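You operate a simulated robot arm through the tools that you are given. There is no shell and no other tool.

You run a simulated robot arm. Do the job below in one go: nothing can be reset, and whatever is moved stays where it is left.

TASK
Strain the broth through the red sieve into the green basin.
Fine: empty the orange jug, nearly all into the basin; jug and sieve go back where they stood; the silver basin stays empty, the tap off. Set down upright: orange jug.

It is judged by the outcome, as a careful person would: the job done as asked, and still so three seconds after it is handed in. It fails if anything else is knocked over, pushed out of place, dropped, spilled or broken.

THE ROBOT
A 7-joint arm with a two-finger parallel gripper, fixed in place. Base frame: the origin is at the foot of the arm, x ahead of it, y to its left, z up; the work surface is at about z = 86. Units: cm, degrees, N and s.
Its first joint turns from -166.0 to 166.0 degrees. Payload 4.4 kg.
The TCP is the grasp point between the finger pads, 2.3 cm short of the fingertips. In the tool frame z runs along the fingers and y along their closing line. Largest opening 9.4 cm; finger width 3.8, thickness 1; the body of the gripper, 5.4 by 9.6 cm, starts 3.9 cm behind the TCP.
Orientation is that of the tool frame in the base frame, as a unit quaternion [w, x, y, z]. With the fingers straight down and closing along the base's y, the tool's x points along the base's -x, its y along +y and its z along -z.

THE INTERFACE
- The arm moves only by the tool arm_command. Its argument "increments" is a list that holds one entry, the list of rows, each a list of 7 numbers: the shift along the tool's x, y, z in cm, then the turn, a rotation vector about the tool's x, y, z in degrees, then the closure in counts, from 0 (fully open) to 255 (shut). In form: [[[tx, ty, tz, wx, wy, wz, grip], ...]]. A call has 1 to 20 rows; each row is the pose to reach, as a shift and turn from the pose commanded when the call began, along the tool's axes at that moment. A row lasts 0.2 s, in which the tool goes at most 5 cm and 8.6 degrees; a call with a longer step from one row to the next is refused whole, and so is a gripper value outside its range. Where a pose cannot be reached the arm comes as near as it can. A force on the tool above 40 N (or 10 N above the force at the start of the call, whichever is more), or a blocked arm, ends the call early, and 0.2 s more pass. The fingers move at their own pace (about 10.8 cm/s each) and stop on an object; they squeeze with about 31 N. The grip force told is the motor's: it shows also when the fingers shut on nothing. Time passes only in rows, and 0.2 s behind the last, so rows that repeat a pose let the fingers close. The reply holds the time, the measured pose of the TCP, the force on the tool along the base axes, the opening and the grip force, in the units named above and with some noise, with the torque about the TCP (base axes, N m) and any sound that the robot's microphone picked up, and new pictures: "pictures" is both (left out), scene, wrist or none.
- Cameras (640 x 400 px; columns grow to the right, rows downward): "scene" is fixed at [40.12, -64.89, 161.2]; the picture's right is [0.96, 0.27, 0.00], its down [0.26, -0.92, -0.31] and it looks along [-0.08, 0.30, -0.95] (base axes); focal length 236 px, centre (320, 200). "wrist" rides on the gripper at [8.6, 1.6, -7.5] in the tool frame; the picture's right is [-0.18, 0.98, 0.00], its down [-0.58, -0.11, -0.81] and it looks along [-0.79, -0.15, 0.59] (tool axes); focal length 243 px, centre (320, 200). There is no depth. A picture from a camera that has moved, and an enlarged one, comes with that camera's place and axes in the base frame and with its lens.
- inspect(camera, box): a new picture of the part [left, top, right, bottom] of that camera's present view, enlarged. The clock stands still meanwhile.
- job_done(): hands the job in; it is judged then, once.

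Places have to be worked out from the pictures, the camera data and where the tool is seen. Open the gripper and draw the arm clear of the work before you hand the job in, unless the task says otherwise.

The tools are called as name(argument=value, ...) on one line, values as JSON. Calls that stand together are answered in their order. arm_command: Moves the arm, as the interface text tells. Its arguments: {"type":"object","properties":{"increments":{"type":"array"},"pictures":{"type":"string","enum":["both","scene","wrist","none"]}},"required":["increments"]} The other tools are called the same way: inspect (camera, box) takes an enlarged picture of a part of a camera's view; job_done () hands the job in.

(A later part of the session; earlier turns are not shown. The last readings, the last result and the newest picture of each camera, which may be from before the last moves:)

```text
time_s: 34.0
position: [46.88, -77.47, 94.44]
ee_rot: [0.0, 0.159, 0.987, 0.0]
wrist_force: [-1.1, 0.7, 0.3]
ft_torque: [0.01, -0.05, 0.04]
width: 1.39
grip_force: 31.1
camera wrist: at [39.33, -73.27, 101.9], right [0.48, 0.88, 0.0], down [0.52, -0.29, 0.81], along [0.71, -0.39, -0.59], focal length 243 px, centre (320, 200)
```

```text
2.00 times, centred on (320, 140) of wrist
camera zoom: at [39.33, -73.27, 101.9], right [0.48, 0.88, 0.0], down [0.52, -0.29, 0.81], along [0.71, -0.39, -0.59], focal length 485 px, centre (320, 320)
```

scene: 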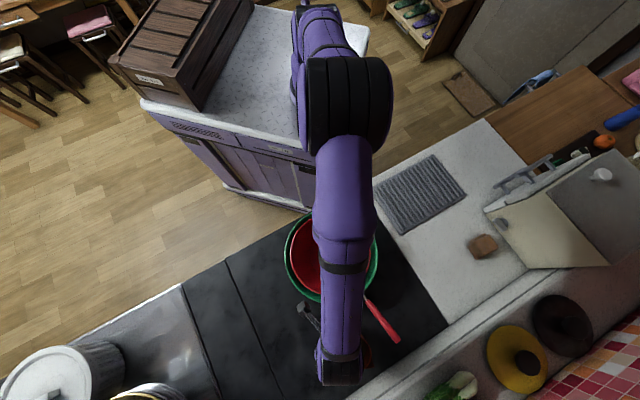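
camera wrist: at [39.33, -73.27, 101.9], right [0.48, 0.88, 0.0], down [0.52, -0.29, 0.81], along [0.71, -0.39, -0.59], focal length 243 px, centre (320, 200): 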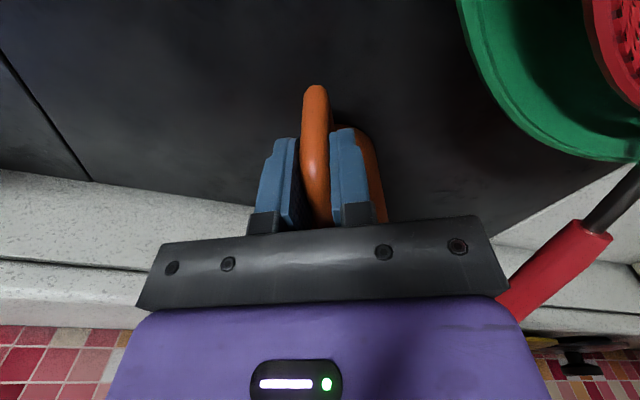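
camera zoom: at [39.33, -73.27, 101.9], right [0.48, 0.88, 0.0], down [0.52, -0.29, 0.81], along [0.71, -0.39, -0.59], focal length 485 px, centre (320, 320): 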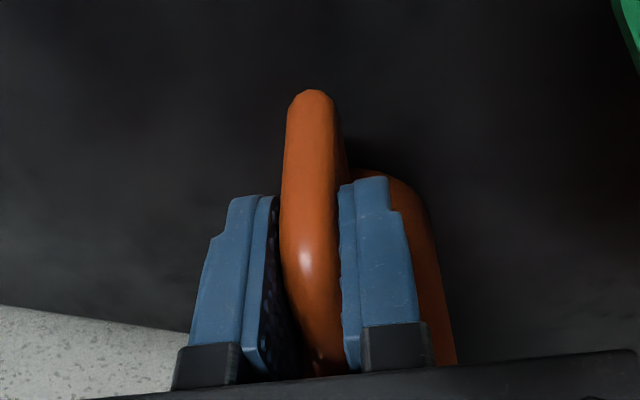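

I have a firm grip on the handle (1.39 cm, 31 N) at TCP (46.99,-77.49,94.4), yaw -18.3°, which I note as the jug's place for the return. I'll lift slowly and watch for tilt.

arm_command(increments=[[[0, 0, -0.4, 0, 0, 0, 255], [0, 0, -1, 0, 0, 0, 255], [0, 0, -2, 0, 0, 0, 255], [0, 0, -3, 0, 0, 0, 255], [0, 0, -3, 0, 0, 0, 255]]], pictures="both")

inspect(camera="wrist", box=[160, 40, 480, 240])

```text
time_s: 35.2
position: [47.04, -77.41, 97.5]
ee_rot: [0.0, 0.16, 0.987, 0.0]
wrist_force: [-0.4, -0.7, -2.9]
ft_torque: [0.03, 0.11, 0.02]
width: 1.37
grip_force: 31.5
camera wrist: at [39.31, -73.17, 104.95], right [0.48, 0.88, 0.0], down [0.52, -0.29, 0.81], along [0.71, -0.39, -0.59], focal length 243 px, centre (320, 200)
```

scene: 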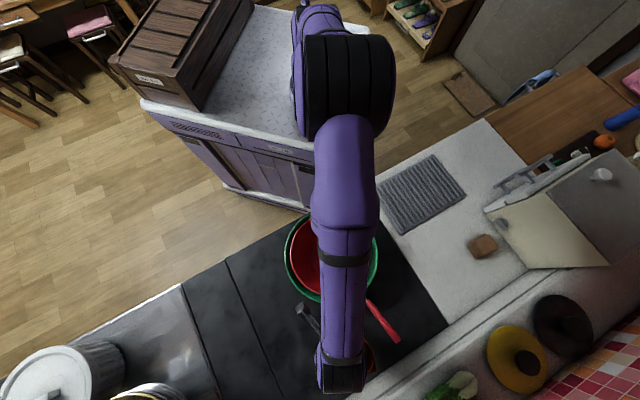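
wrist: 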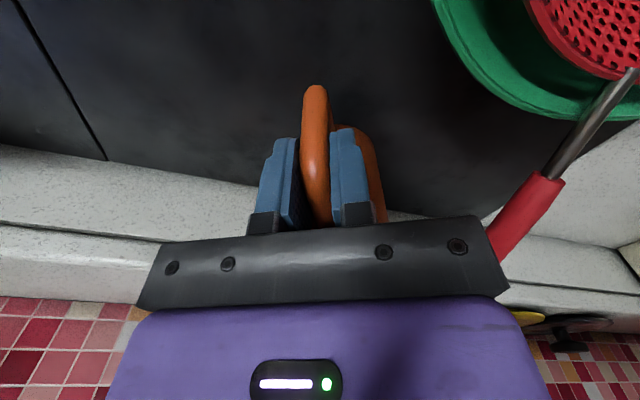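

```text
2.00 times, centred on (320, 140) of wrist
camera zoom: at [39.31, -73.17, 104.95], right [0.48, 0.88, 0.0], down [0.52, -0.29, 0.81], along [0.71, -0.39, -0.59], focal length 485 px, centre (320, 320)
```

zoom: 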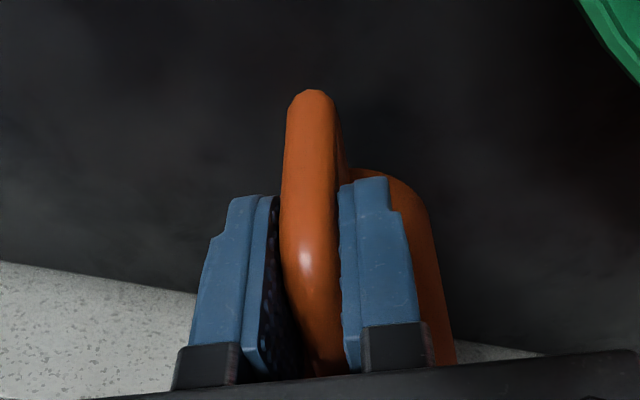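

The jug hangs level, weighing about 2.9 N. I'll raise it gently to z ≈ 110, clear of the sieve and its handle.

arm_command(increments=[[[0, 0, -0.5, 0, 0, 0, 255], [0, 0, -1.3, 0, 0, 0, 255], [0, 0, -2.5, 0, 0, 0, 255], [0, 0, -4, 0, 0, 0, 255], [0, 0, -5.7, 0, 0, 0, 255], [0, 0, -7.5, 0, 0, 0, 255], [0, 0, -9.2, 0, 0, 0, 255], [0, 0, -10.7, 0, 0, 0, 255], [0, 0, -11.8, 0, 0, 0, 255], [0, 0, -12.4, 0, 0, 0, 255], [0, 0, -12.5, 0, 0, 0, 255]]], pictures="both")

```text
time_s: 37.6
position: [46.93, -77.52, 110.1]
ee_rot: [0.0, 0.16, 0.987, 0.0]
wrist_force: [0.5, -0.7, -2.9]
ft_torque: [0.06, 0.12, 0.01]
width: 1.38
grip_force: 31.1
camera wrist: at [39.3, -73.24, 117.52], right [0.48, 0.88, 0.0], down [0.52, -0.29, 0.81], along [0.71, -0.39, -0.59], focal length 243 px, centre (320, 200)
```

scene: 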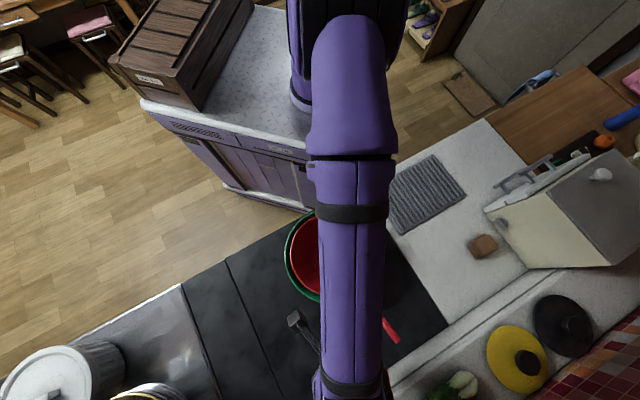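
wrist: 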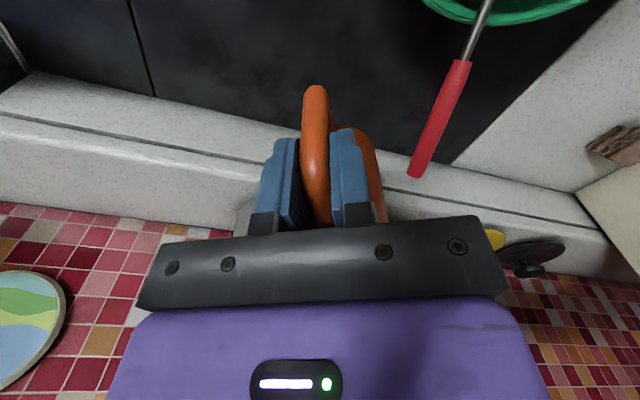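

The jug is steady at z 110. I'll carry it smoothly to TCP (31.5,-65.7) while turning it so the spout faces azimuth +35°, with the lip still about 1.5 cm short of the basin centre.

arm_command(increments=[[[0.37, 0.13, 0, 0, 0, -1.07, 255], [1.29, 0.44, 0, 0, 0, -3.73, 255], [2.76, 0.95, 0, 0, 0, -8.0, 255], [4.42, 1.52, 0, 0, 0, -12.8, 255], [6.26, 2.15, 0, 0, 0, -18.1, 255], [8.28, 2.85, 0, 0, 0, -24.0, 255], [10.31, 3.54, 0, 0, 0, -29.8, 255], [12.33, 4.24, 0, 0, 0, -35.7, 255], [14.18, 4.87, 0, 0, 0, -41.0, 255], [15.83, 5.44, 0, 0, 0, -45.8, 255], [17.12, 5.89, 0, 0, 0, -49.6, 255], [18.04, 6.2, 0, 0, 0, -52.2, 255], [18.41, 6.33, 0, 0, 0, -53.3, 255], [18.41, 6.33, 0, 0, 0, -53.3, 255]]], pictures="both")

inspect(camera="scene", box=[220, 180, 440, 380])

```text
time_s: 40.6
position: [31.45, -65.63, 110.02]
ee_rot: [0.0, -0.3, 0.954, 0.0]
wrist_force: [-0.7, 0.4, -1.9]
ft_torque: [-0.07, 0.12, 0.04]
width: 1.37
grip_force: 30.9
camera wrist: at [23.47, -69.26, 117.44], right [-0.41, 0.91, 0.0], down [0.54, 0.24, 0.81], along [0.73, 0.33, -0.59], focal length 243 px, centre (320, 200)
```

scene: 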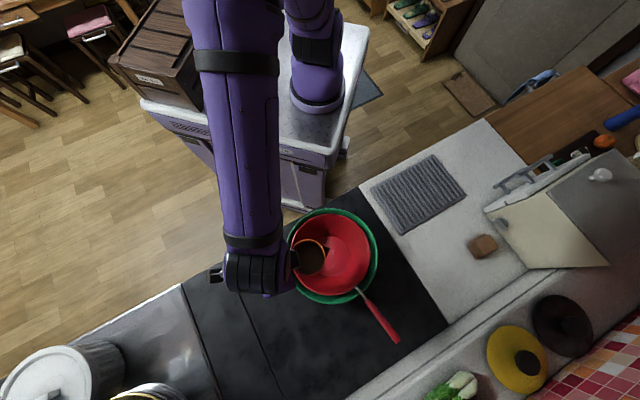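
wrist: 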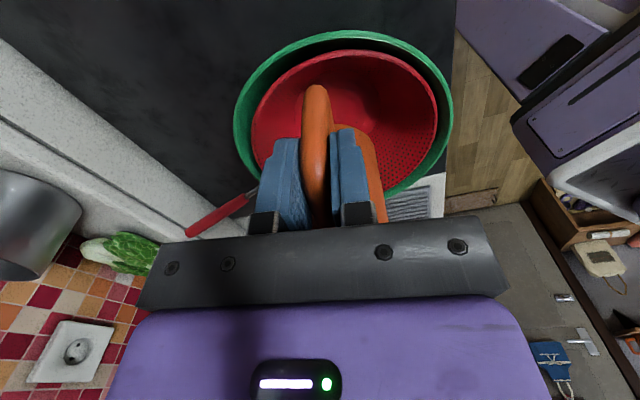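

```text
2.00 times, centred on (330, 280) of scene
camera zoom: at [40.12, -64.89, 161.2], right [0.96, 0.27, 0.0], down [0.26, -0.92, -0.31], along [-0.08, 0.3, -0.95], focal length 473 px, centre (300, 40)
```

zoom: 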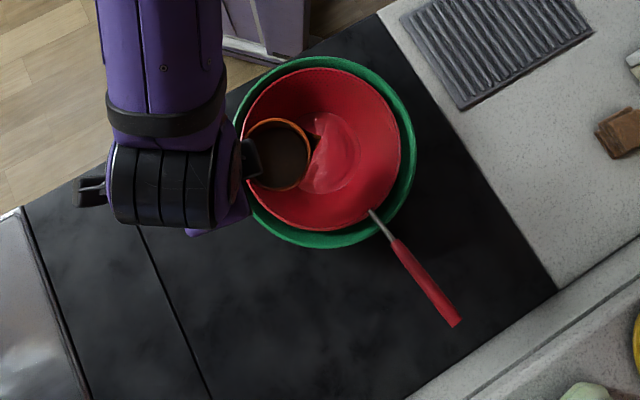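

The jug is over the sieve with its spout aimed at the centre. I'll zoom in on the jug to gauge the fill before tilting.

inspect(camera="scene", box=[280, 220, 360, 290])

```text
5.71 times, centred on (320, 255) of scene
camera zoom: at [40.12, -64.89, 161.2], right [0.96, 0.27, 0.0], down [0.26, -0.92, -0.31], along [-0.08, 0.3, -0.95], focal length 1352 px, centre (320, -114)
```

zoom: 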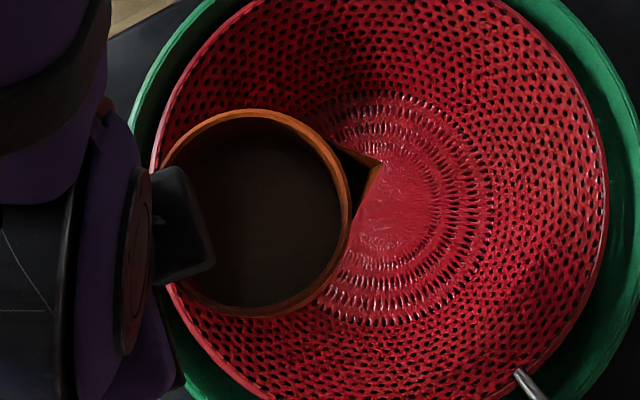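

The broth stands about 3 cm below the rim, so it should start to flow near 40°. The sieve bottom's centre is near (42,-58). I'll tilt to 36° while keeping the spout tip above that spot.

arm_command(increments=[[[-0.2, 0.04, 0.1, 0, 2, 0, 255], [-0.6, 0.1, 0.2, 0, 6, 0, 255], [-0.95, 0.16, 0.4, 0, 12, 0, 255], [-1.07, 0.16, 0.6, 0, 18, 0, 255], [-1.29, 0.16, 0.8, 0, 24, 0, 255], [-1.61, 0.16, 1.0, 0, 30, 0, 255], [-1.9, 0.16, 1.15, 0, 34, 0, 255], [-2.06, 0.16, 1.2, 0, 36, 0, 255]]], pictures="both")

inspect(camera="scene", box=[280, 220, 360, 290])

```text
time_s: 42.4
position: [33.11, -64.43, 108.76]
ee_rot: [-0.296, -0.286, 0.907, -0.094]
wrist_force: [-0.9, -0.5, -1.6]
ft_torque: [-0.02, 0.03, -0.02]
width: 1.39
grip_force: 30.8
camera wrist: at [30.09, -64.53, 119.93], right [-0.44, 0.89, -0.11], down [0.84, 0.45, 0.31], along [0.33, 0.05, -0.94], focal length 243 px, centre (320, 200)
```

scene: 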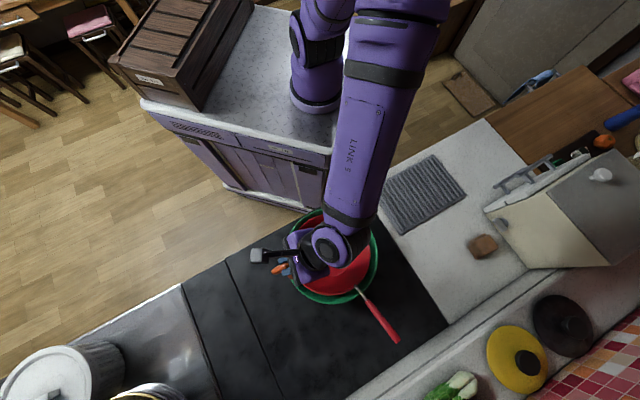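
wrist: 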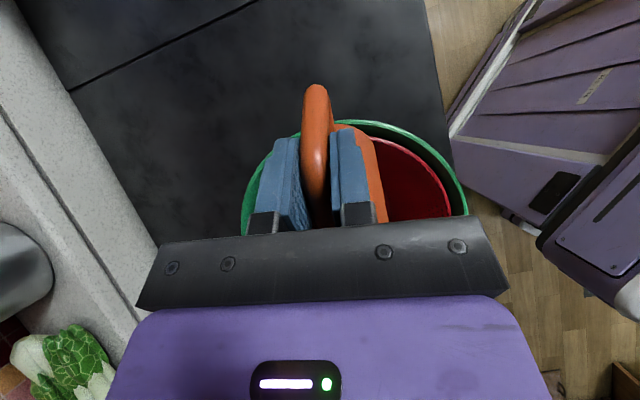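

```text
5.71 times, centred on (320, 255) of scene
camera zoom: at [40.12, -64.89, 161.2], right [0.96, 0.27, 0.0], down [0.26, -0.92, -0.31], along [-0.08, 0.3, -0.95], focal length 1352 px, centre (320, -114)
```

zoom: 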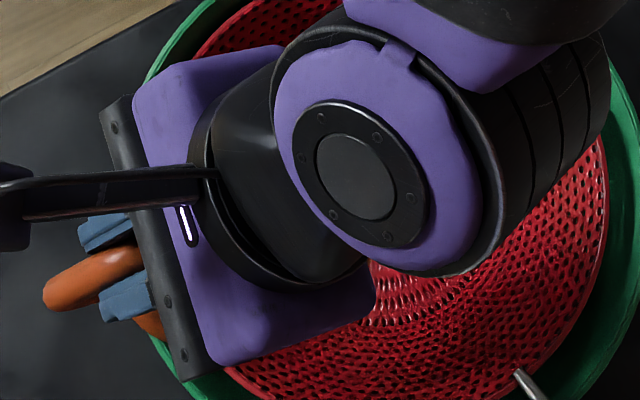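

The hand now hides the jug from the scene camera, so I'll follow the pour by weight and the wrist view. Continuing slowly at about 10°/s from 36° to 60°, with the spout tip held over the same spot.

arm_command(increments=[[[-0.17, 0, -0.05, 0, 2, 0, 255], [-0.354, 0, -0.109, 0, 4, 0, 255], [-0.551, 0, -0.178, 0, 6, 0, 255], [-0.756, 0, -0.253, 0, 8, 0, 255], [-0.961, 0, -0.328, 0, 10, 0, 255], [-1.147, 0, -0.463, 0, 12, 0, 255], [-1.341, 0, -0.604, 0, 14, 0, 255], [-1.544, 0, -0.751, 0, 16, 0, 255], [-1.754, 0, -0.904, 0, 18, 0, 255], [-1.972, 0, -1.063, 0, 20, 0, 255], [-2.199, 0, -1.227, 0, 22, 0, 255], [-2.433, 0, -1.398, 0, 24, 0, 255], [-2.433, 0, -1.398, 0, 24, 0, 255]]], pictures="both")

inspect(camera="scene", box=[270, 200, 390, 310])

```text
time_s: 45.2
position: [35.36, -62.68, 108.49]
ee_rot: [-0.477, -0.261, 0.826, -0.15]
wrist_force: [0.0, -0.2, -2.7]
ft_torque: [-0.01, -0.01, 0.0]
width: 1.37
grip_force: 30.8
camera wrist: at [36.19, -60.16, 119.71], right [-0.49, 0.86, -0.16], down [0.87, 0.48, -0.1], along [-0.01, -0.19, -0.98], focal length 243 px, centre (320, 200)
```

scene: 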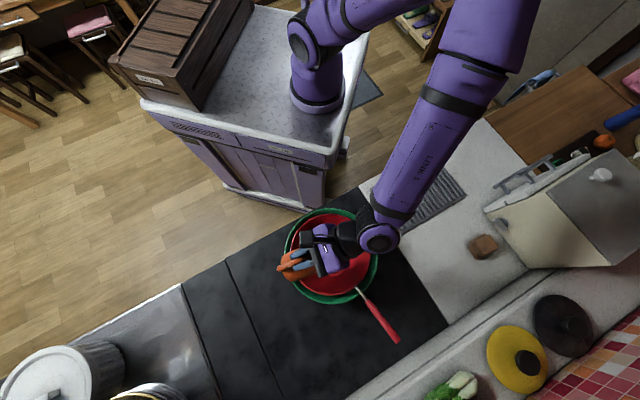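
wrist: 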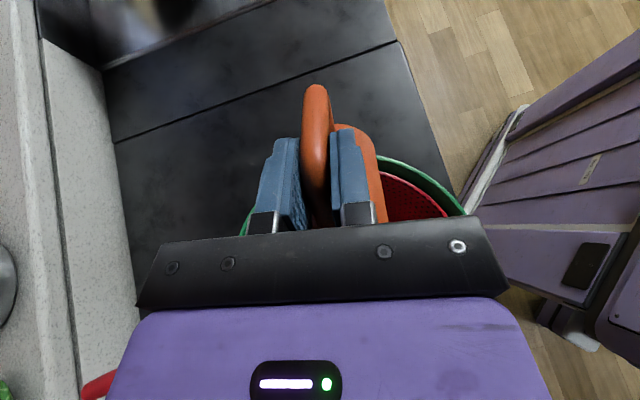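

```text
3.64 times, centred on (330, 255) of scene
camera zoom: at [40.12, -64.89, 161.2], right [0.96, 0.27, 0.0], down [0.26, -0.92, -0.31], along [-0.08, 0.3, -0.95], focal length 860 px, centre (284, 0)
```

zoom: 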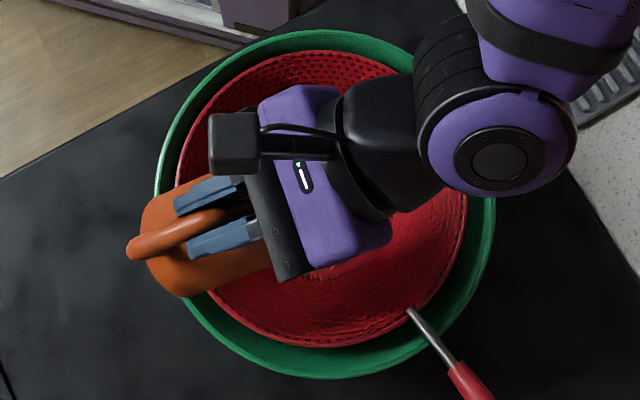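

The jug stays aligned in the grip and nothing has landed outside the sieve. I'll go on from 60° to 90° at the same slow pace.

arm_command(increments=[[[-0.15, 0, -0.26, 0, 2, 0, 255], [-0.305, 0, -0.528, 0, 4, 0, 255], [-0.46, 0, -0.797, 0, 6, 0, 255], [-0.62, 0, -1.074, 0, 8, 0, 255], [-0.785, 0, -1.36, 0, 10, 0, 255], [-0.953, 0, -1.65, 0, 12, 0, 255], [-1.125, 0, -1.949, 0, 14, 0, 255], [-1.297, 0, -2.246, 0, 16, 0, 255], [-1.475, 0, -2.555, 0, 18, 0, 255], [-1.653, 0, -2.863, 0, 20, 0, 255], [-1.835, 0, -3.178, 0, 22, 0, 255], [-2.019, 0, -3.496, 0, 24, 0, 255], [-2.204, 0, -3.817, 0, 26, 0, 255], [-2.391, 0, -4.141, 0, 28, 0, 255], [-2.58, 0, -4.469, 0, 30, 0, 255], [-2.58, 0, -4.469, 0, 30, 0, 255]]], pictures="both")

inspect(camera="scene", box=[270, 200, 390, 310])

```text
time_s: 48.6
position: [39.55, -59.65, 108.53]
ee_rot: [-0.674, -0.214, 0.674, -0.213]
wrist_force: [-0.3, 0.6, -0.4]
ft_torque: [0.03, -0.01, -0.01]
width: 1.35
grip_force: 31.2
camera wrist: at [44.78, -54.19, 117.18], right [-0.56, 0.8, -0.18], down [0.72, 0.37, -0.58], along [-0.4, -0.46, -0.79], focal length 243 px, centre (320, 200)
```

scene: 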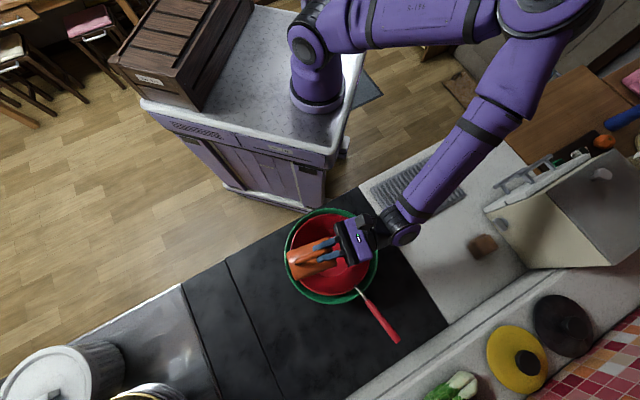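
wrist: 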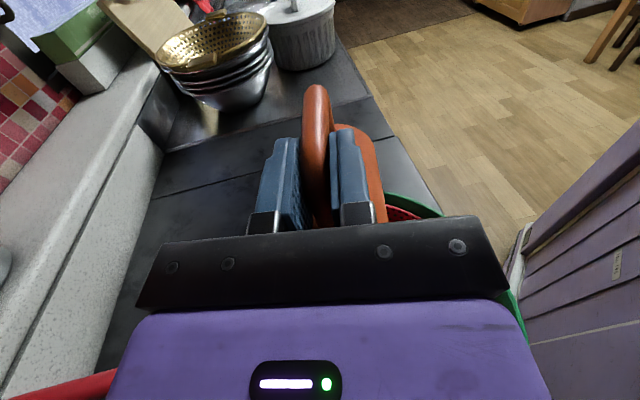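

```text
3.64 times, centred on (330, 255) of scene
camera zoom: at [40.12, -64.89, 161.2], right [0.96, 0.27, 0.0], down [0.26, -0.92, -0.31], along [-0.08, 0.3, -0.95], focal length 860 px, centre (284, 0)
```

zoom: 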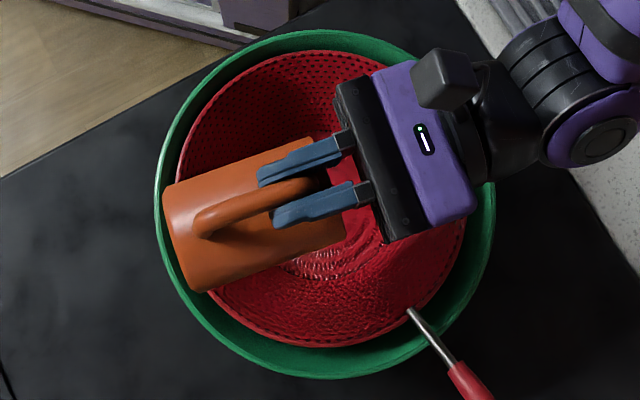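

The weight has dropped to near the bare jug, and nothing shows outside the basin. I'll continue to 120° while rising 2.5 cm for wrist clearance, then hold so the jug drains.

arm_command(increments=[[[0.2, 0, -0.48, 0, 2.5, 0, 255], [0.4, 0, -0.954, 0, 5, 0, 255], [0.6, 0, -1.434, 0, 7.5, 0, 255], [0.8, 0, -1.914, 0, 10, 0, 255], [1.0, 0, -2.395, 0, 12.5, 0, 255], [1.2, 0, -2.876, 0, 15, 0, 255], [1.4, 0, -3.354, 0, 17.5, 0, 255], [1.6, 0, -3.832, 0, 20, 0, 255], [1.8, 0, -4.302, 0, 22.5, 0, 255], [2.0, 0, -4.772, 0, 25, 0, 255], [2.25, 0, -5.231, 0, 27.5, 0, 255], [2.5, 0, -5.69, 0, 30, 0, 255], [2.5, 0, -5.69, 0, 30, 0, 255], [2.5, 0, -5.69, 0, 30, 0, 255], [2.5, 0, -5.69, 0, 30, 0, 255], [2.5, 0, -5.69, 0, 30, 0, 255], [2.5, 0, -5.69, 0, 30, 0, 255], [2.5, 0, -5.69, 0, 30, 0, 255], [2.5, 0, -5.69, 0, 30, 0, 255], [2.5, 0, -5.69, 0, 30, 0, 255]]], pictures="both")

inspect(camera="scene", box=[270, 200, 390, 310])

```text
time_s: 52.8
position: [44.34, -56.55, 110.97]
ee_rot: [0.826, 0.15, -0.477, 0.26]
wrist_force: [-0.9, -0.3, -1.0]
ft_torque: [0.01, -0.03, -0.01]
width: 1.34
grip_force: 30.6
camera wrist: at [52.21, -49.03, 114.81], right [-0.64, 0.75, -0.16], down [0.4, 0.14, -0.91], along [-0.66, -0.64, -0.39], focal length 243 px, centre (320, 200)
```

scene: 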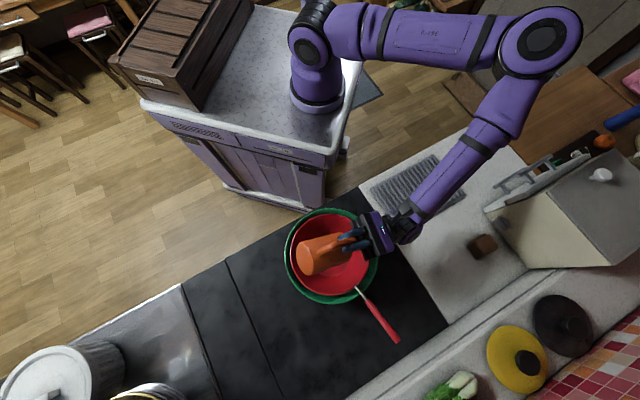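
wrist: 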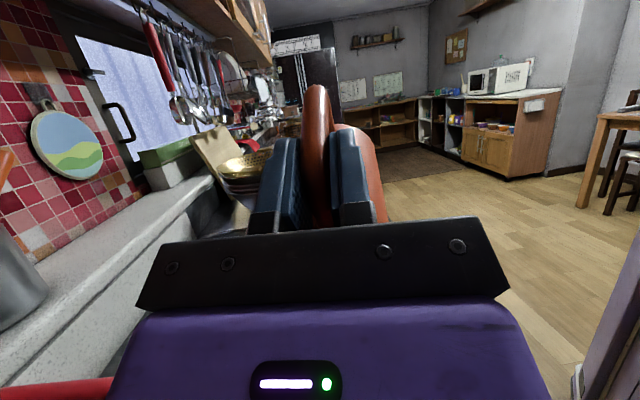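

```text
3.64 times, centred on (330, 255) of scene
camera zoom: at [40.12, -64.89, 161.2], right [0.96, 0.27, 0.0], down [0.26, -0.92, -0.31], along [-0.08, 0.3, -0.95], focal length 860 px, centre (284, 0)
```

zoom: 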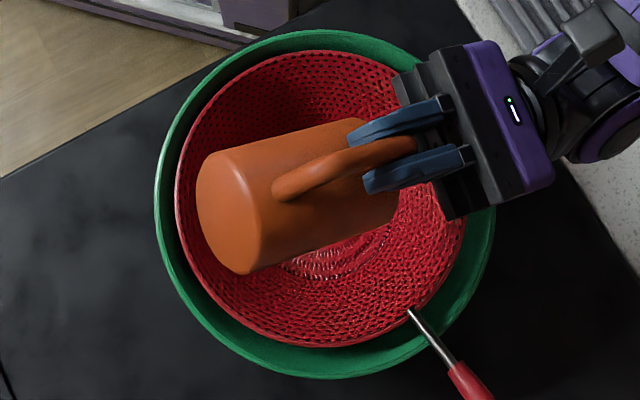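

The jug is at 120° over the sieve, with everything still inside the basin. I'll hold about 3 s longer, with a little more tilt, so the last drops fall.

arm_command(increments=[[[0.2, 0, 0, 0, 3, 0, 255], [0.4, 0, 0, 0, 6, 0, 255], [0.5, 0, 0, 0, 8, 0, 255], [0.5, 0, 0, 0, 8, 0, 255], [0.5, 0, 0, 0, 8, 0, 255], [0.5, 0, 0, 0, 8, 0, 255], [0.5, 0, 0, 0, 8, 0, 255], [0.5, 0, 0, 0, 8, 0, 255], [0.5, 0, 0, 0, 8, 0, 255], [0.5, 0, 0, 0, 8, 0, 255], [0.5, 0, 0, 0, 8, 0, 255], [0.5, 0, 0, 0, 8, 0, 255], [0.5, 0, 0, 0, 8, 0, 255], [0.5, 0, 0, 0, 8, 0, 255], [0.5, 0, 0, 0, 8, 0, 255], [0.5, 0, 0, 0, 8, 0, 255], [0.5, 0, 0, 0, 8, 0, 255], [0.5, 0, 0, 0, 8, 0, 255]]], pictures="scene")

inspect(camera="scene", box=[270, 200, 390, 310])

```text
time_s: 56.6
position: [44.52, -56.49, 111.57]
ee_rot: [0.858, 0.13, -0.418, 0.269]
wrist_force: [0.8, -0.5, -0.5]
ft_torque: [0.07, -0.06, -0.01]
width: 1.34
grip_force: 30.8
```

scene: 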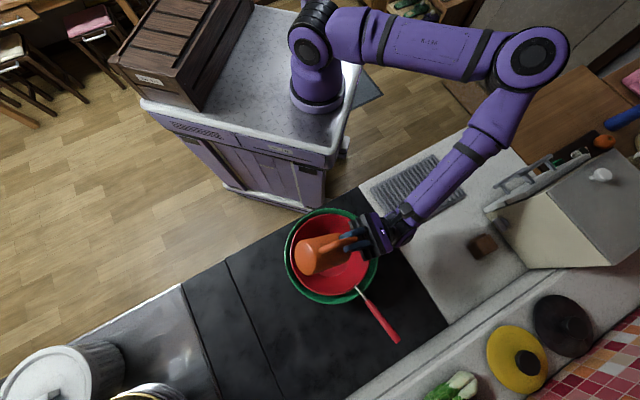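

```text
3.64 times, centred on (330, 255) of scene
camera zoom: at [40.12, -64.89, 161.2], right [0.96, 0.27, 0.0], down [0.26, -0.92, -0.31], along [-0.08, 0.3, -0.95], focal length 860 px, centre (284, 0)
```

zoom: 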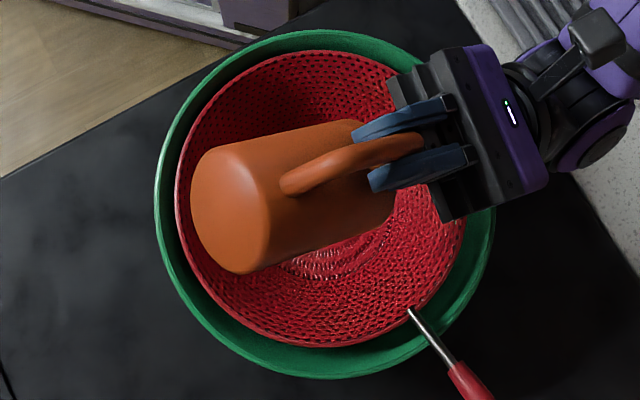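

The jug looks drained. I'll tilt it back upright along the same path, keeping its lip over the sieve throughout.

arm_command(increments=[[[-0.154, 0, 0.197, 0, -8, 0, 255], [-1.065, 0, 1.363, 0, -16, 0, 255], [-2.007, 0, 2.569, 0, -24, 0, 255], [-2.949, 0, 3.775, 0, -32, 0, 255], [-3.891, 0, 4.98, 0, -40, 0, 255], [-4.796, 0, 6.139, 0, -48, 0, 255], [-5.664, 0, 7.25, 0, -56, 0, 255], [-6.459, 0, 8.266, 0, -64, 0, 255], [-7.185, 0, 9.196, 0, -72, 0, 255], [-7.813, 0, 10.0, 0, -80, 0, 255], [-8.337, 0, 10.67, 0, -88, 0, 255], [-8.743, 0, 11.19, 0, -96, 0, 255], [-9.026, 0, 11.552, 0, -104, 0, 255], [-9.186, 0, 11.757, 0, -112, 0, 255], [-9.211, 0, 11.788, 0, -120, 0, 255], [-9.106, 0, 11.655, 0, -128, 0, 255], [-9.106, 0, 11.655, 0, -128, 0, 255]]], pictures="both")

inspect(camera="scene", box=[270, 200, 390, 310])

```text
time_s: 60.2
position: [32.29, -64.85, 111.48]
ee_rot: [0.002, -0.301, 0.954, 0.001]
wrist_force: [0.6, -0.3, 0.0]
ft_torque: [0.0, 0.04, -0.01]
width: 1.35
grip_force: 30.8
camera wrist: at [24.26, -68.48, 118.94], right [-0.41, 0.91, 0.0], down [0.54, 0.24, 0.81], along [0.73, 0.33, -0.59], focal length 243 px, centre (320, 200)
```

scene: 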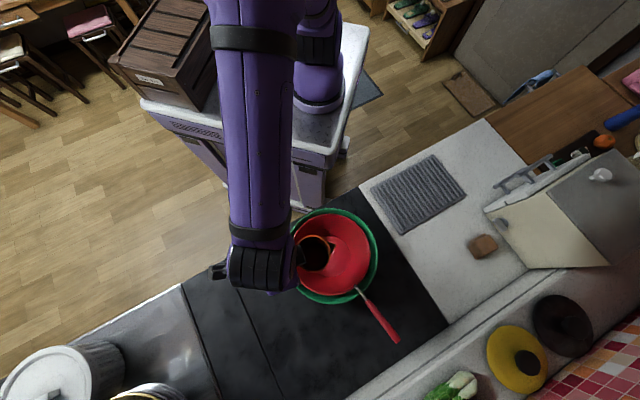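
wrist: 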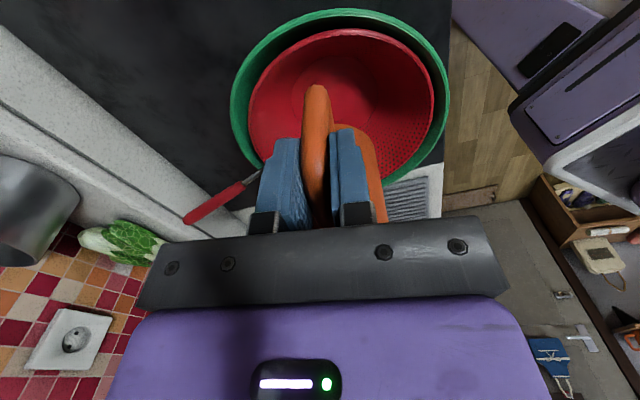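

```text
3.64 times, centred on (330, 255) of scene
camera zoom: at [40.12, -64.89, 161.2], right [0.96, 0.27, 0.0], down [0.26, -0.92, -0.31], along [-0.08, 0.3, -0.95], focal length 860 px, centre (284, 0)
```

zoom: 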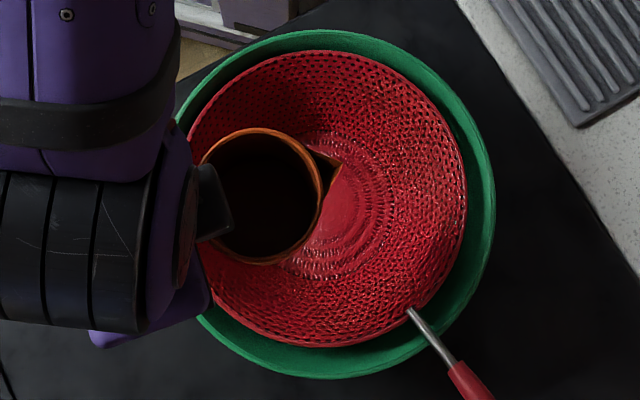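

Upright again. I'll look into the jug and sieve for leftover broth or solids before going on.

inspect(camera="scene", box=[290, 220, 370, 290])

inspect(camera="wrist", box=[220, 0, 460, 200])

```text
5.71 times, centred on (330, 255) of scene
camera zoom: at [40.12, -64.89, 161.2], right [0.96, 0.27, 0.0], down [0.26, -0.92, -0.31], along [-0.08, 0.3, -0.95], focal length 1352 px, centre (263, -114)
```

zoom: 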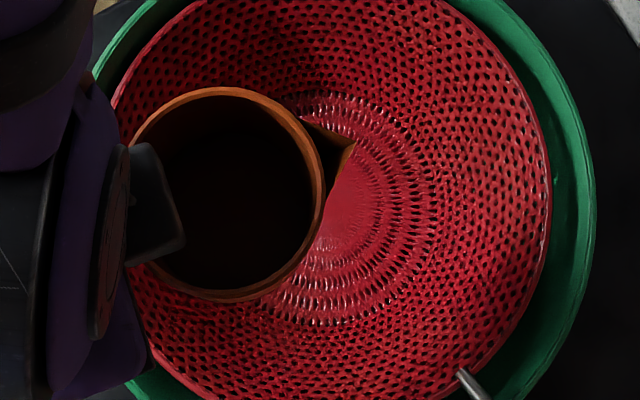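

```text
2.00 times, centred on (340, 100) of wrist
camera zoom: at [24.26, -68.48, 118.94], right [-0.41, 0.91, 0.0], down [0.54, 0.24, 0.81], along [0.73, 0.33, -0.59], focal length 485 px, centre (280, 400)
```

zoom: 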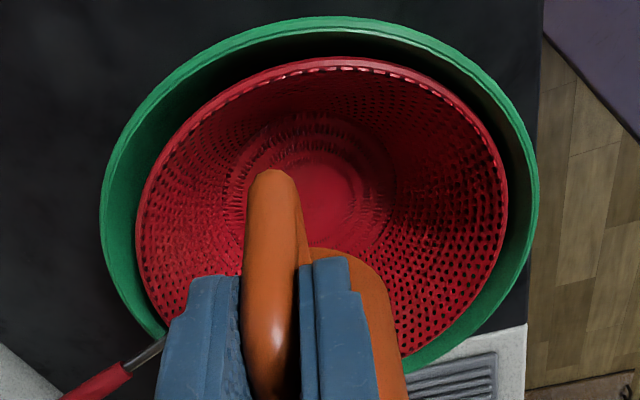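

The jug's inside is dark and empty, and the sieve shows no puddle, so the broth has run through. I'll carry the jug back over its spot, TCP (46.99,-77.49), yaw -18.3°.

arm_command(increments=[[[-0.1, -0.38, 0, 0, 0, 1.1, 255], [-0.34, -1.32, 0, 0, 0, 3.7, 255], [-0.72, -2.82, 0, 0, 0, 8.0, 255], [-1.16, -4.51, 0, 0, 0, 12.8, 255], [-1.64, -6.4, 0, 0, 0, 18.1, 255], [-2.17, -8.46, 0, 0, 0, 24.0, 255], [-2.7, -10.53, 0, 0, 0, 29.8, 255], [-3.23, -12.6, 0, 0, 0, 35.7, 255], [-3.71, -14.48, 0, 0, 0, 41.0, 255], [-4.15, -16.18, 0, 0, 0, 45.8, 255], [-4.48, -17.49, 0, 0, 0, 49.6, 255], [-4.72, -18.43, 0, 0, 0, 52.2, 255], [-4.82, -18.81, 0, 0, 0, 53.3, 255], [-4.82, -18.81, 0, 0, 0, 53.3, 255]]], pictures="both")

```text
time_s: 63.2
position: [47.16, -77.57, 111.51]
ee_rot: [0.0, 0.159, 0.987, 0.0]
wrist_force: [-0.4, -0.5, -1.0]
ft_torque: [0.01, 0.06, 0.0]
width: 1.34
grip_force: 30.5
camera wrist: at [39.45, -73.3, 118.91], right [0.48, 0.88, 0.0], down [0.52, -0.29, 0.81], along [0.71, -0.39, -0.59], focal length 243 px, centre (320, 200)
```

scene: 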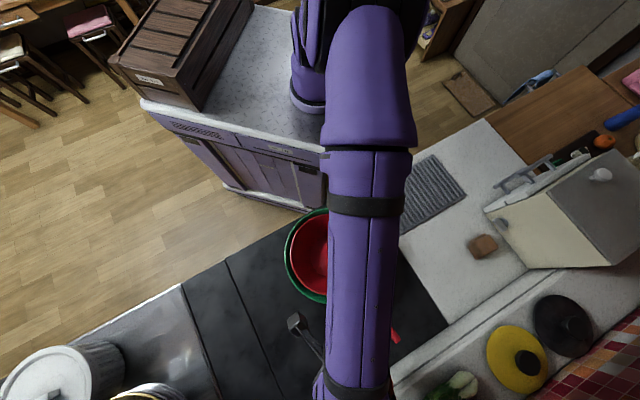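
wrist: 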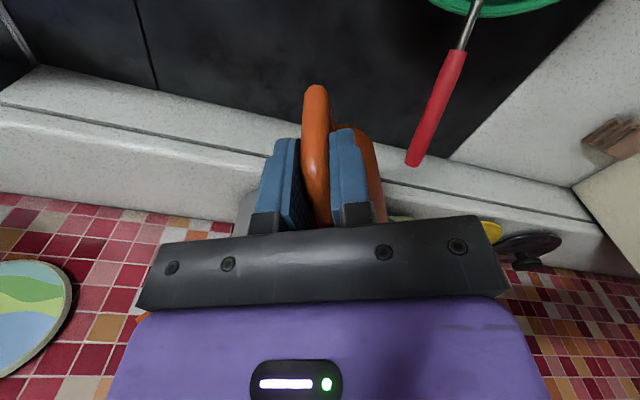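

The camera pose matches the grasp pose to within 0.12 cm and the jug hasn't shifted in the hand. I'll lower 16.6 cm, then feel for contact.

arm_command(increments=[[[0.12, 0, 1, 0, 0, 0, 255], [0.12, 0, 3, 0, 0, 0, 255], [0.12, 0, 5.5, 0, 0, 0, 255], [0.12, 0, 8, 0, 0, 0, 255], [0.12, 0, 10.5, 0, 0, 0, 255], [0.12, 0, 12.5, 0, 0, 0, 255], [0.12, 0, 14.2, 0, 0, 0, 255], [0.12, 0, 15.5, 0, 0, 0, 255], [0.12, 0, 16.2, 0, 0, 0, 255], [0.12, 0, 16.6, 0, 0, 0, 255], [0.12, 0, 16.6, 0, 0, 0, 255]]], pictures="wrist")

```text
time_s: 65.6
position: [46.9, -77.5, 94.73]
ee_rot: [0.001, 0.159, 0.987, 0.0]
wrist_force: [0.2, -0.4, -1.4]
ft_torque: [0.01, 0.03, -0.01]
width: 1.33
grip_force: 30.8
camera wrist: at [39.26, -73.26, 102.28], right [0.48, 0.88, 0.0], down [0.52, -0.29, 0.81], along [0.71, -0.39, -0.59], focal length 243 px, centre (320, 200)
```

wrist: 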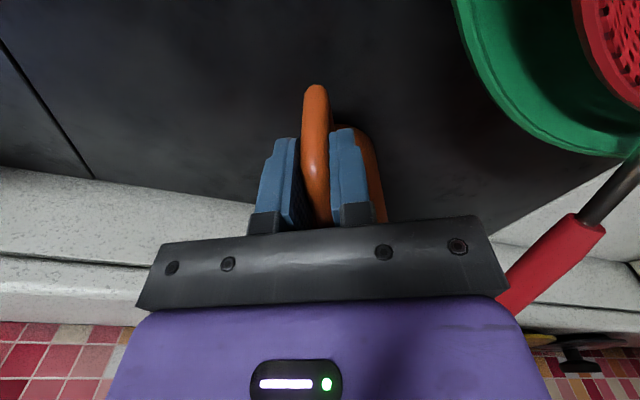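

The jug is 3-4 mm above the hob with no contact yet. I'll ease down in tiny steps.

arm_command(increments=[[[0, 0, 0.15, 0, 0, 0, 255], [0, 0, 0.3, 0, 0, 0, 255], [0, 0, 0.38, 0, 0, 0, 255], [0, 0, 0.38, 0, 0, 0, 255]]], pictures="none")

```text
time_s: 66.6
position: [46.94, -77.51, 94.5]
ee_rot: [0.001, 0.159, 0.987, -0.002]
wrist_force: [-2.0, 1.7, 10.5]
ft_torque: [-0.06, -0.24, 0.03]
width: 1.34
grip_force: 31.0
```

The jug is on the hob (about 10 N upward). I'll ease up a millimetre and open the fingers gently.

arm_command(increments=[[[0, 0, -0.1, 0, 0, 0, 255], [0, 0, -0.1, 0, 0, 0, 255], [0, 0, -0.1, 0, 0, 0, 235], [0, 0, -0.1, 0, 0, 0, 215], [0, 0, -0.1, 0, 0, 0, 195], [0, 0, -0.1, 0, 0, 0, 170], [0, 0, -0.1, 0, 0, 0, 145], [0, 0, -0.1, 0, 0, 0, 145]]], pictures="wrist")

inspect(camera="wrist", box=[160, 40, 480, 240])

```text
time_s: 68.4
position: [47.07, -77.42, 94.52]
ee_rot: [0.0, 0.159, 0.987, 0.001]
wrist_force: [-0.2, 0.7, 0.0]
ft_torque: [-0.02, -0.05, 0.0]
width: 4.06
grip_force: 0.0
camera wrist: at [39.27, -73.23, 102.02], right [0.48, 0.88, 0.0], down [0.52, -0.29, 0.81], along [0.71, -0.39, -0.59], focal length 243 px, centre (320, 200)
```

wrist: 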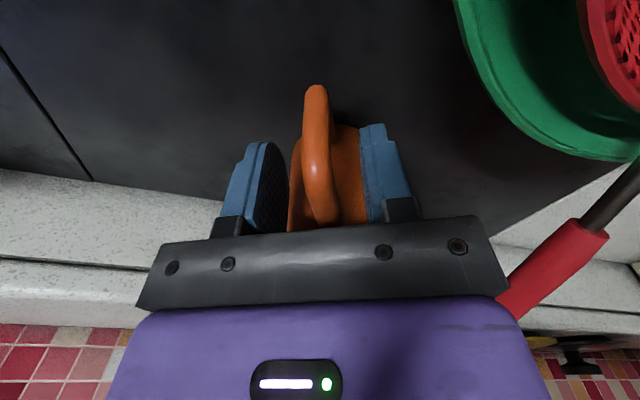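

```text
2.00 times, centred on (320, 140) of wrist
camera zoom: at [39.27, -73.23, 102.02], right [0.48, 0.88, 0.0], down [0.52, -0.29, 0.81], along [0.71, -0.39, -0.59], focal length 485 px, centre (320, 320)
```

zoom: 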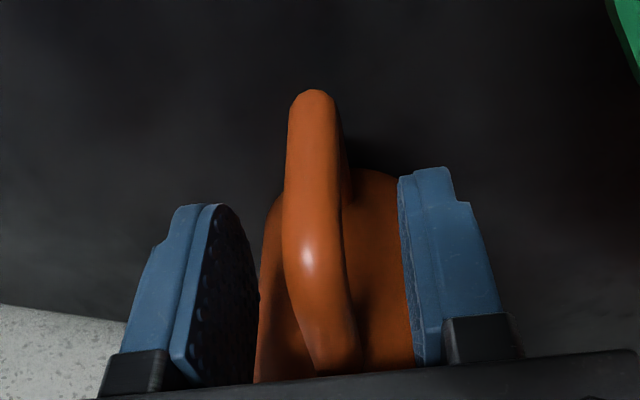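

The jug stands freely with both fingers clear of its handle. I'll rise straight up and check it.

arm_command(increments=[[[0, 0, -1, 0, 0, 0, 145], [0, 0, -3, 0, 0, 0, 145], [0, 0, -6, 0, 0, 0, 145], [0, 0, -10, 0, 0, 0, 145], [0, 0, -14, 0, 0, 0, 145], [0, 0, -17, 0, 0, 0, 145], [0, 0, -17, 0, 0, 0, 145]]], pictures="both")

inspect(camera="wrist", box=[200, 0, 520, 200])

```text
time_s: 70.0
position: [46.96, -77.49, 111.77]
ee_rot: [0.0, 0.159, 0.987, 0.001]
wrist_force: [1.7, 0.3, -0.8]
ft_torque: [0.02, 0.03, -0.01]
width: 4.05
grip_force: 0.0
camera wrist: at [39.14, -73.29, 119.13], right [0.48, 0.88, 0.0], down [0.52, -0.29, 0.81], along [0.71, -0.39, -0.59], focal length 243 px, centre (320, 200)
```

scene: 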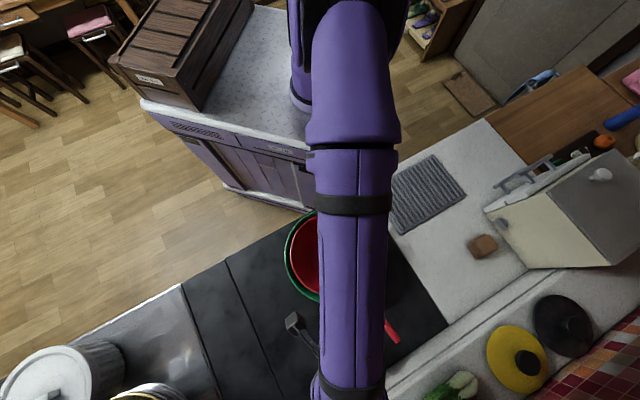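
wrist: 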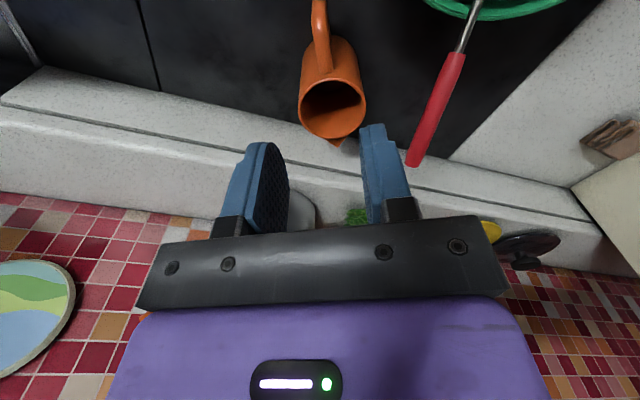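

```text
2.00 times, centred on (360, 100) of wrist
camera zoom: at [39.14, -73.29, 119.13], right [0.48, 0.88, 0.0], down [0.52, -0.29, 0.81], along [0.71, -0.39, -0.59], focal length 485 px, centre (240, 400)
```

zoom: 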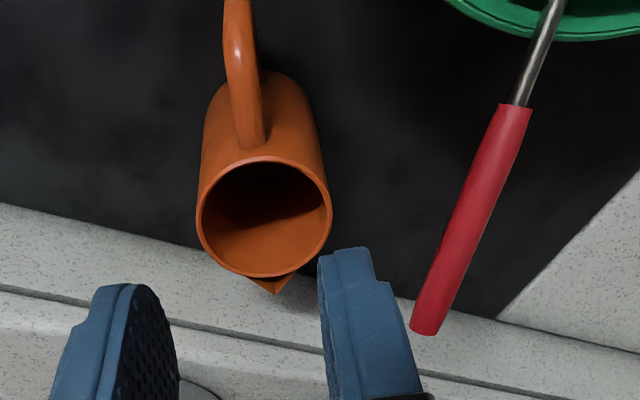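

The jug is back in place, upright and visibly empty. Next I move above the sieve handle, about (55.6,-68.2), to take the sieve back.

arm_command(increments=[[[-1.05, 2.3, 0, 0, 0, 3.5, 145], [-2.1, 4.6, 0, 0, 0, 7, 145], [-3.14, 6.9, 0, 0, 0, 10.6, 145], [-4.19, 9.2, 0, 0, 0, 14.2, 145], [-5.24, 11.53, 0, 0, 0, 17.7, 145], [-5.24, 11.53, 0, 0, 0, 17.7, 145]]], pictures="both")

inspect(camera="scene", box=[220, 180, 440, 380])

inspect(camera="wrist", box=[160, 0, 480, 200])

```text
time_s: 71.4
position: [55.39, -68.17, 111.41]
ee_rot: [0.0, 0.309, 0.951, 0.001]
wrist_force: [-0.7, 0.1, 0.6]
ft_torque: [-0.01, 0.02, -0.02]
width: 4.06
grip_force: 0.1
camera wrist: at [49.44, -61.79, 118.96], right [0.73, 0.69, 0.0], down [0.41, -0.43, 0.81], along [0.55, -0.59, -0.59], focal length 243 px, centre (320, 200)
```

scene: 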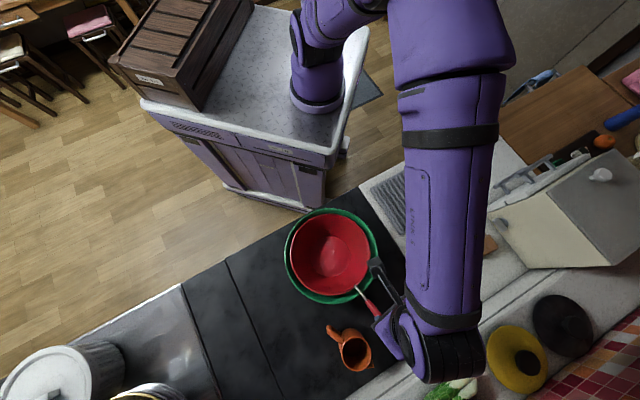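
wrist: 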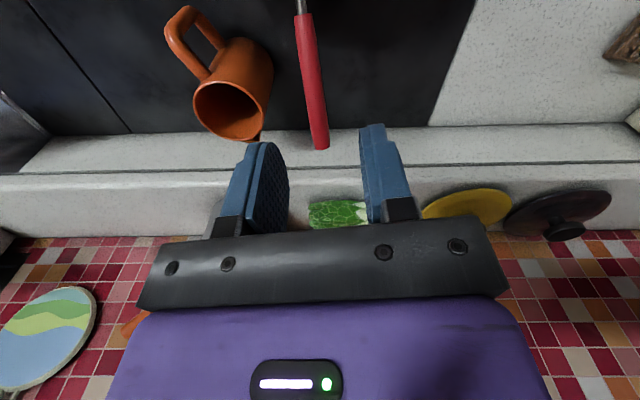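

```text
2.00 times, centred on (330, 280) of scene
camera zoom: at [40.12, -64.89, 161.2], right [0.96, 0.27, 0.0], down [0.26, -0.92, -0.31], along [-0.08, 0.3, -0.95], focal length 473 px, centre (300, 40)
```

zoom: 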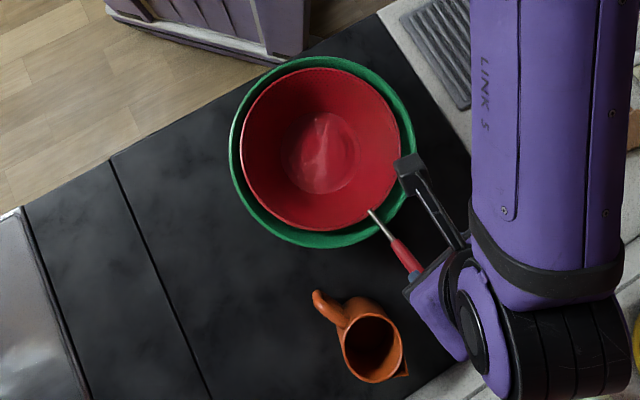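

```text
2.00 times, centred on (320, 100) of wrist
camera zoom: at [49.44, -61.79, 118.96], right [0.73, 0.69, 0.0], down [0.41, -0.43, 0.81], along [0.55, -0.59, -0.59], focal length 485 px, centre (320, 400)
```

zoom: 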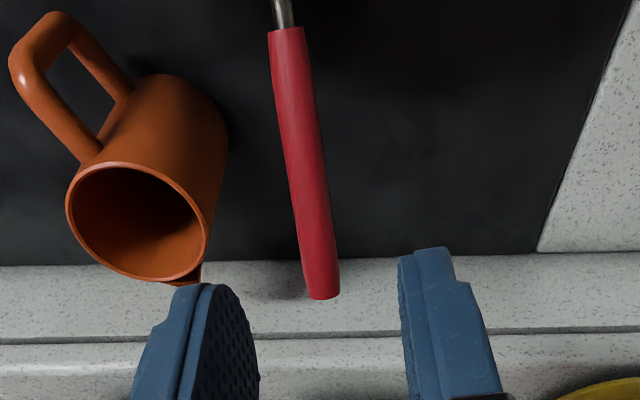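

The handle now slopes up about 18°, because the rod lies on the basin rim and the bowl tips in: start (53.0,-67.3,96.9), end (61.0,-73.6,100.2). I'll pitch the tool about 10° to match, so the sieve comes level when the tool is vertical, and approach to z ≈ 102.

arm_command(increments=[[[0.16, -0.27, 2, 0, -3.3, 0.8, 145], [0.32, -0.53, 4, 0, -6.6, 1.5, 145], [0.48, -0.8, 6.5, 0, -10, 2.2, 145], [0.48, -0.8, 9.4, 0, -10, 2.2, 145], [0.48, -0.8, 9.4, 0, -10, 2.2, 145]]], pictures="wrist")

inspect(camera="wrist", box=[160, 0, 480, 200])

```text
time_s: 72.6
position: [54.57, -68.62, 102.13]
ee_rot: [0.083, 0.325, 0.942, -0.027]
wrist_force: [0.4, 0.3, 0.2]
ft_torque: [0.03, -0.02, -0.01]
width: 4.05
grip_force: 0.0
camera wrist: at [47.89, -61.28, 107.98], right [0.75, 0.66, 0.04], down [0.27, -0.36, 0.89], along [0.6, -0.66, -0.45], focal length 243 px, centre (320, 200)
```

wrist: 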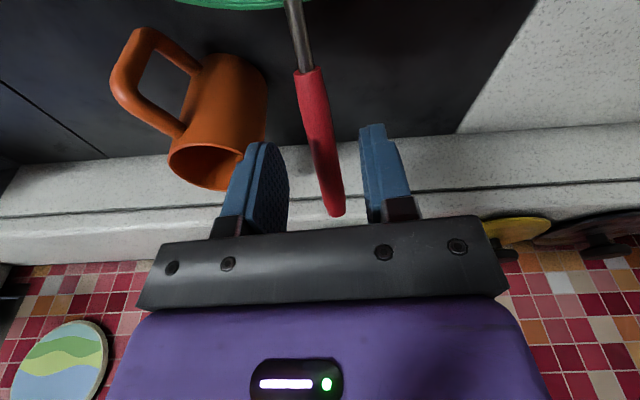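

```text
2.00 times, centred on (320, 100) of wrist
camera zoom: at [47.89, -61.28, 107.98], right [0.75, 0.66, 0.04], down [0.27, -0.36, 0.89], along [0.6, -0.66, -0.45], focal length 485 px, centre (320, 400)
```

zoom: 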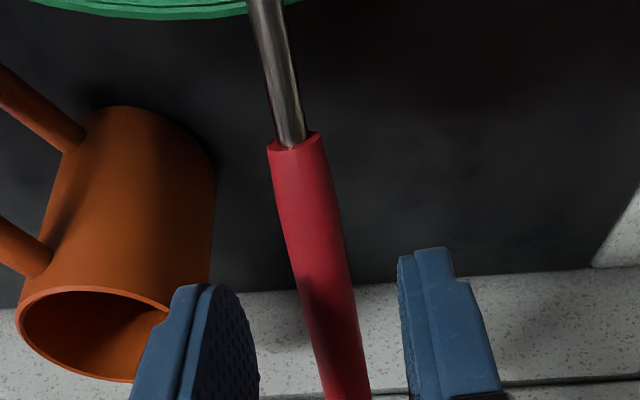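

The handle is aligned and centred between the fingers (offset 0.1 cm). I'll descend about 4.9 cm along the tool onto it, then check before closing.

arm_command(increments=[[[0.3, -0.1, 1.5, 0, 0, 0, 145], [0.55, -0.1, 3, 0, 0, 0, 145], [0.7, -0.1, 4.2, 0, 0, 0, 145], [0.8, -0.1, 4.9, 0, 0, 0, 145], [0.8, -0.1, 4.9, 0, 0, 0, 145]]], pictures="wrist")

inspect(camera="wrist", box=[160, 40, 480, 240])

```text
time_s: 73.8
position: [54.72, -68.74, 97.28]
ee_rot: [0.083, 0.327, 0.941, -0.027]
wrist_force: [0.6, 0.3, 0.4]
ft_torque: [0.02, -0.01, 0.04]
width: 4.04
grip_force: 0.1
camera wrist: at [47.92, -61.43, 103.06], right [0.75, 0.66, 0.04], down [0.27, -0.36, 0.89], along [0.6, -0.66, -0.45], focal length 243 px, centre (320, 200)
```

wrist: 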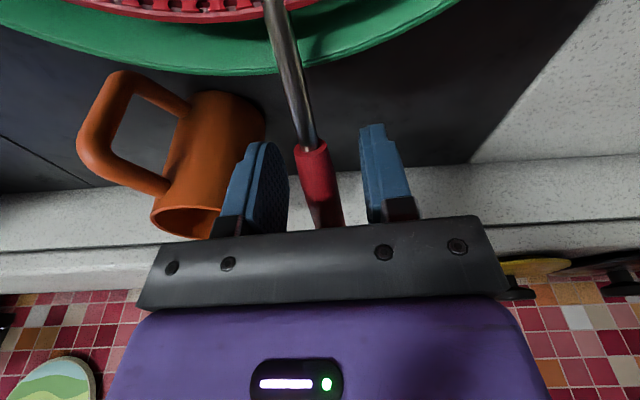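

```text
2.00 times, centred on (320, 140) of wrist
camera zoom: at [47.92, -61.43, 103.06], right [0.75, 0.66, 0.04], down [0.27, -0.36, 0.89], along [0.6, -0.66, -0.45], focal length 485 px, centre (320, 320)
```

zoom: 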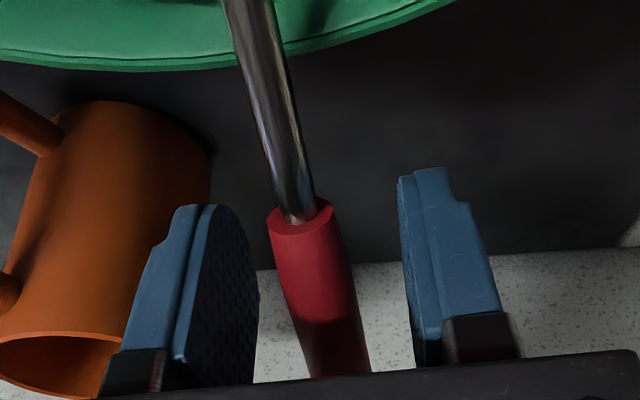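

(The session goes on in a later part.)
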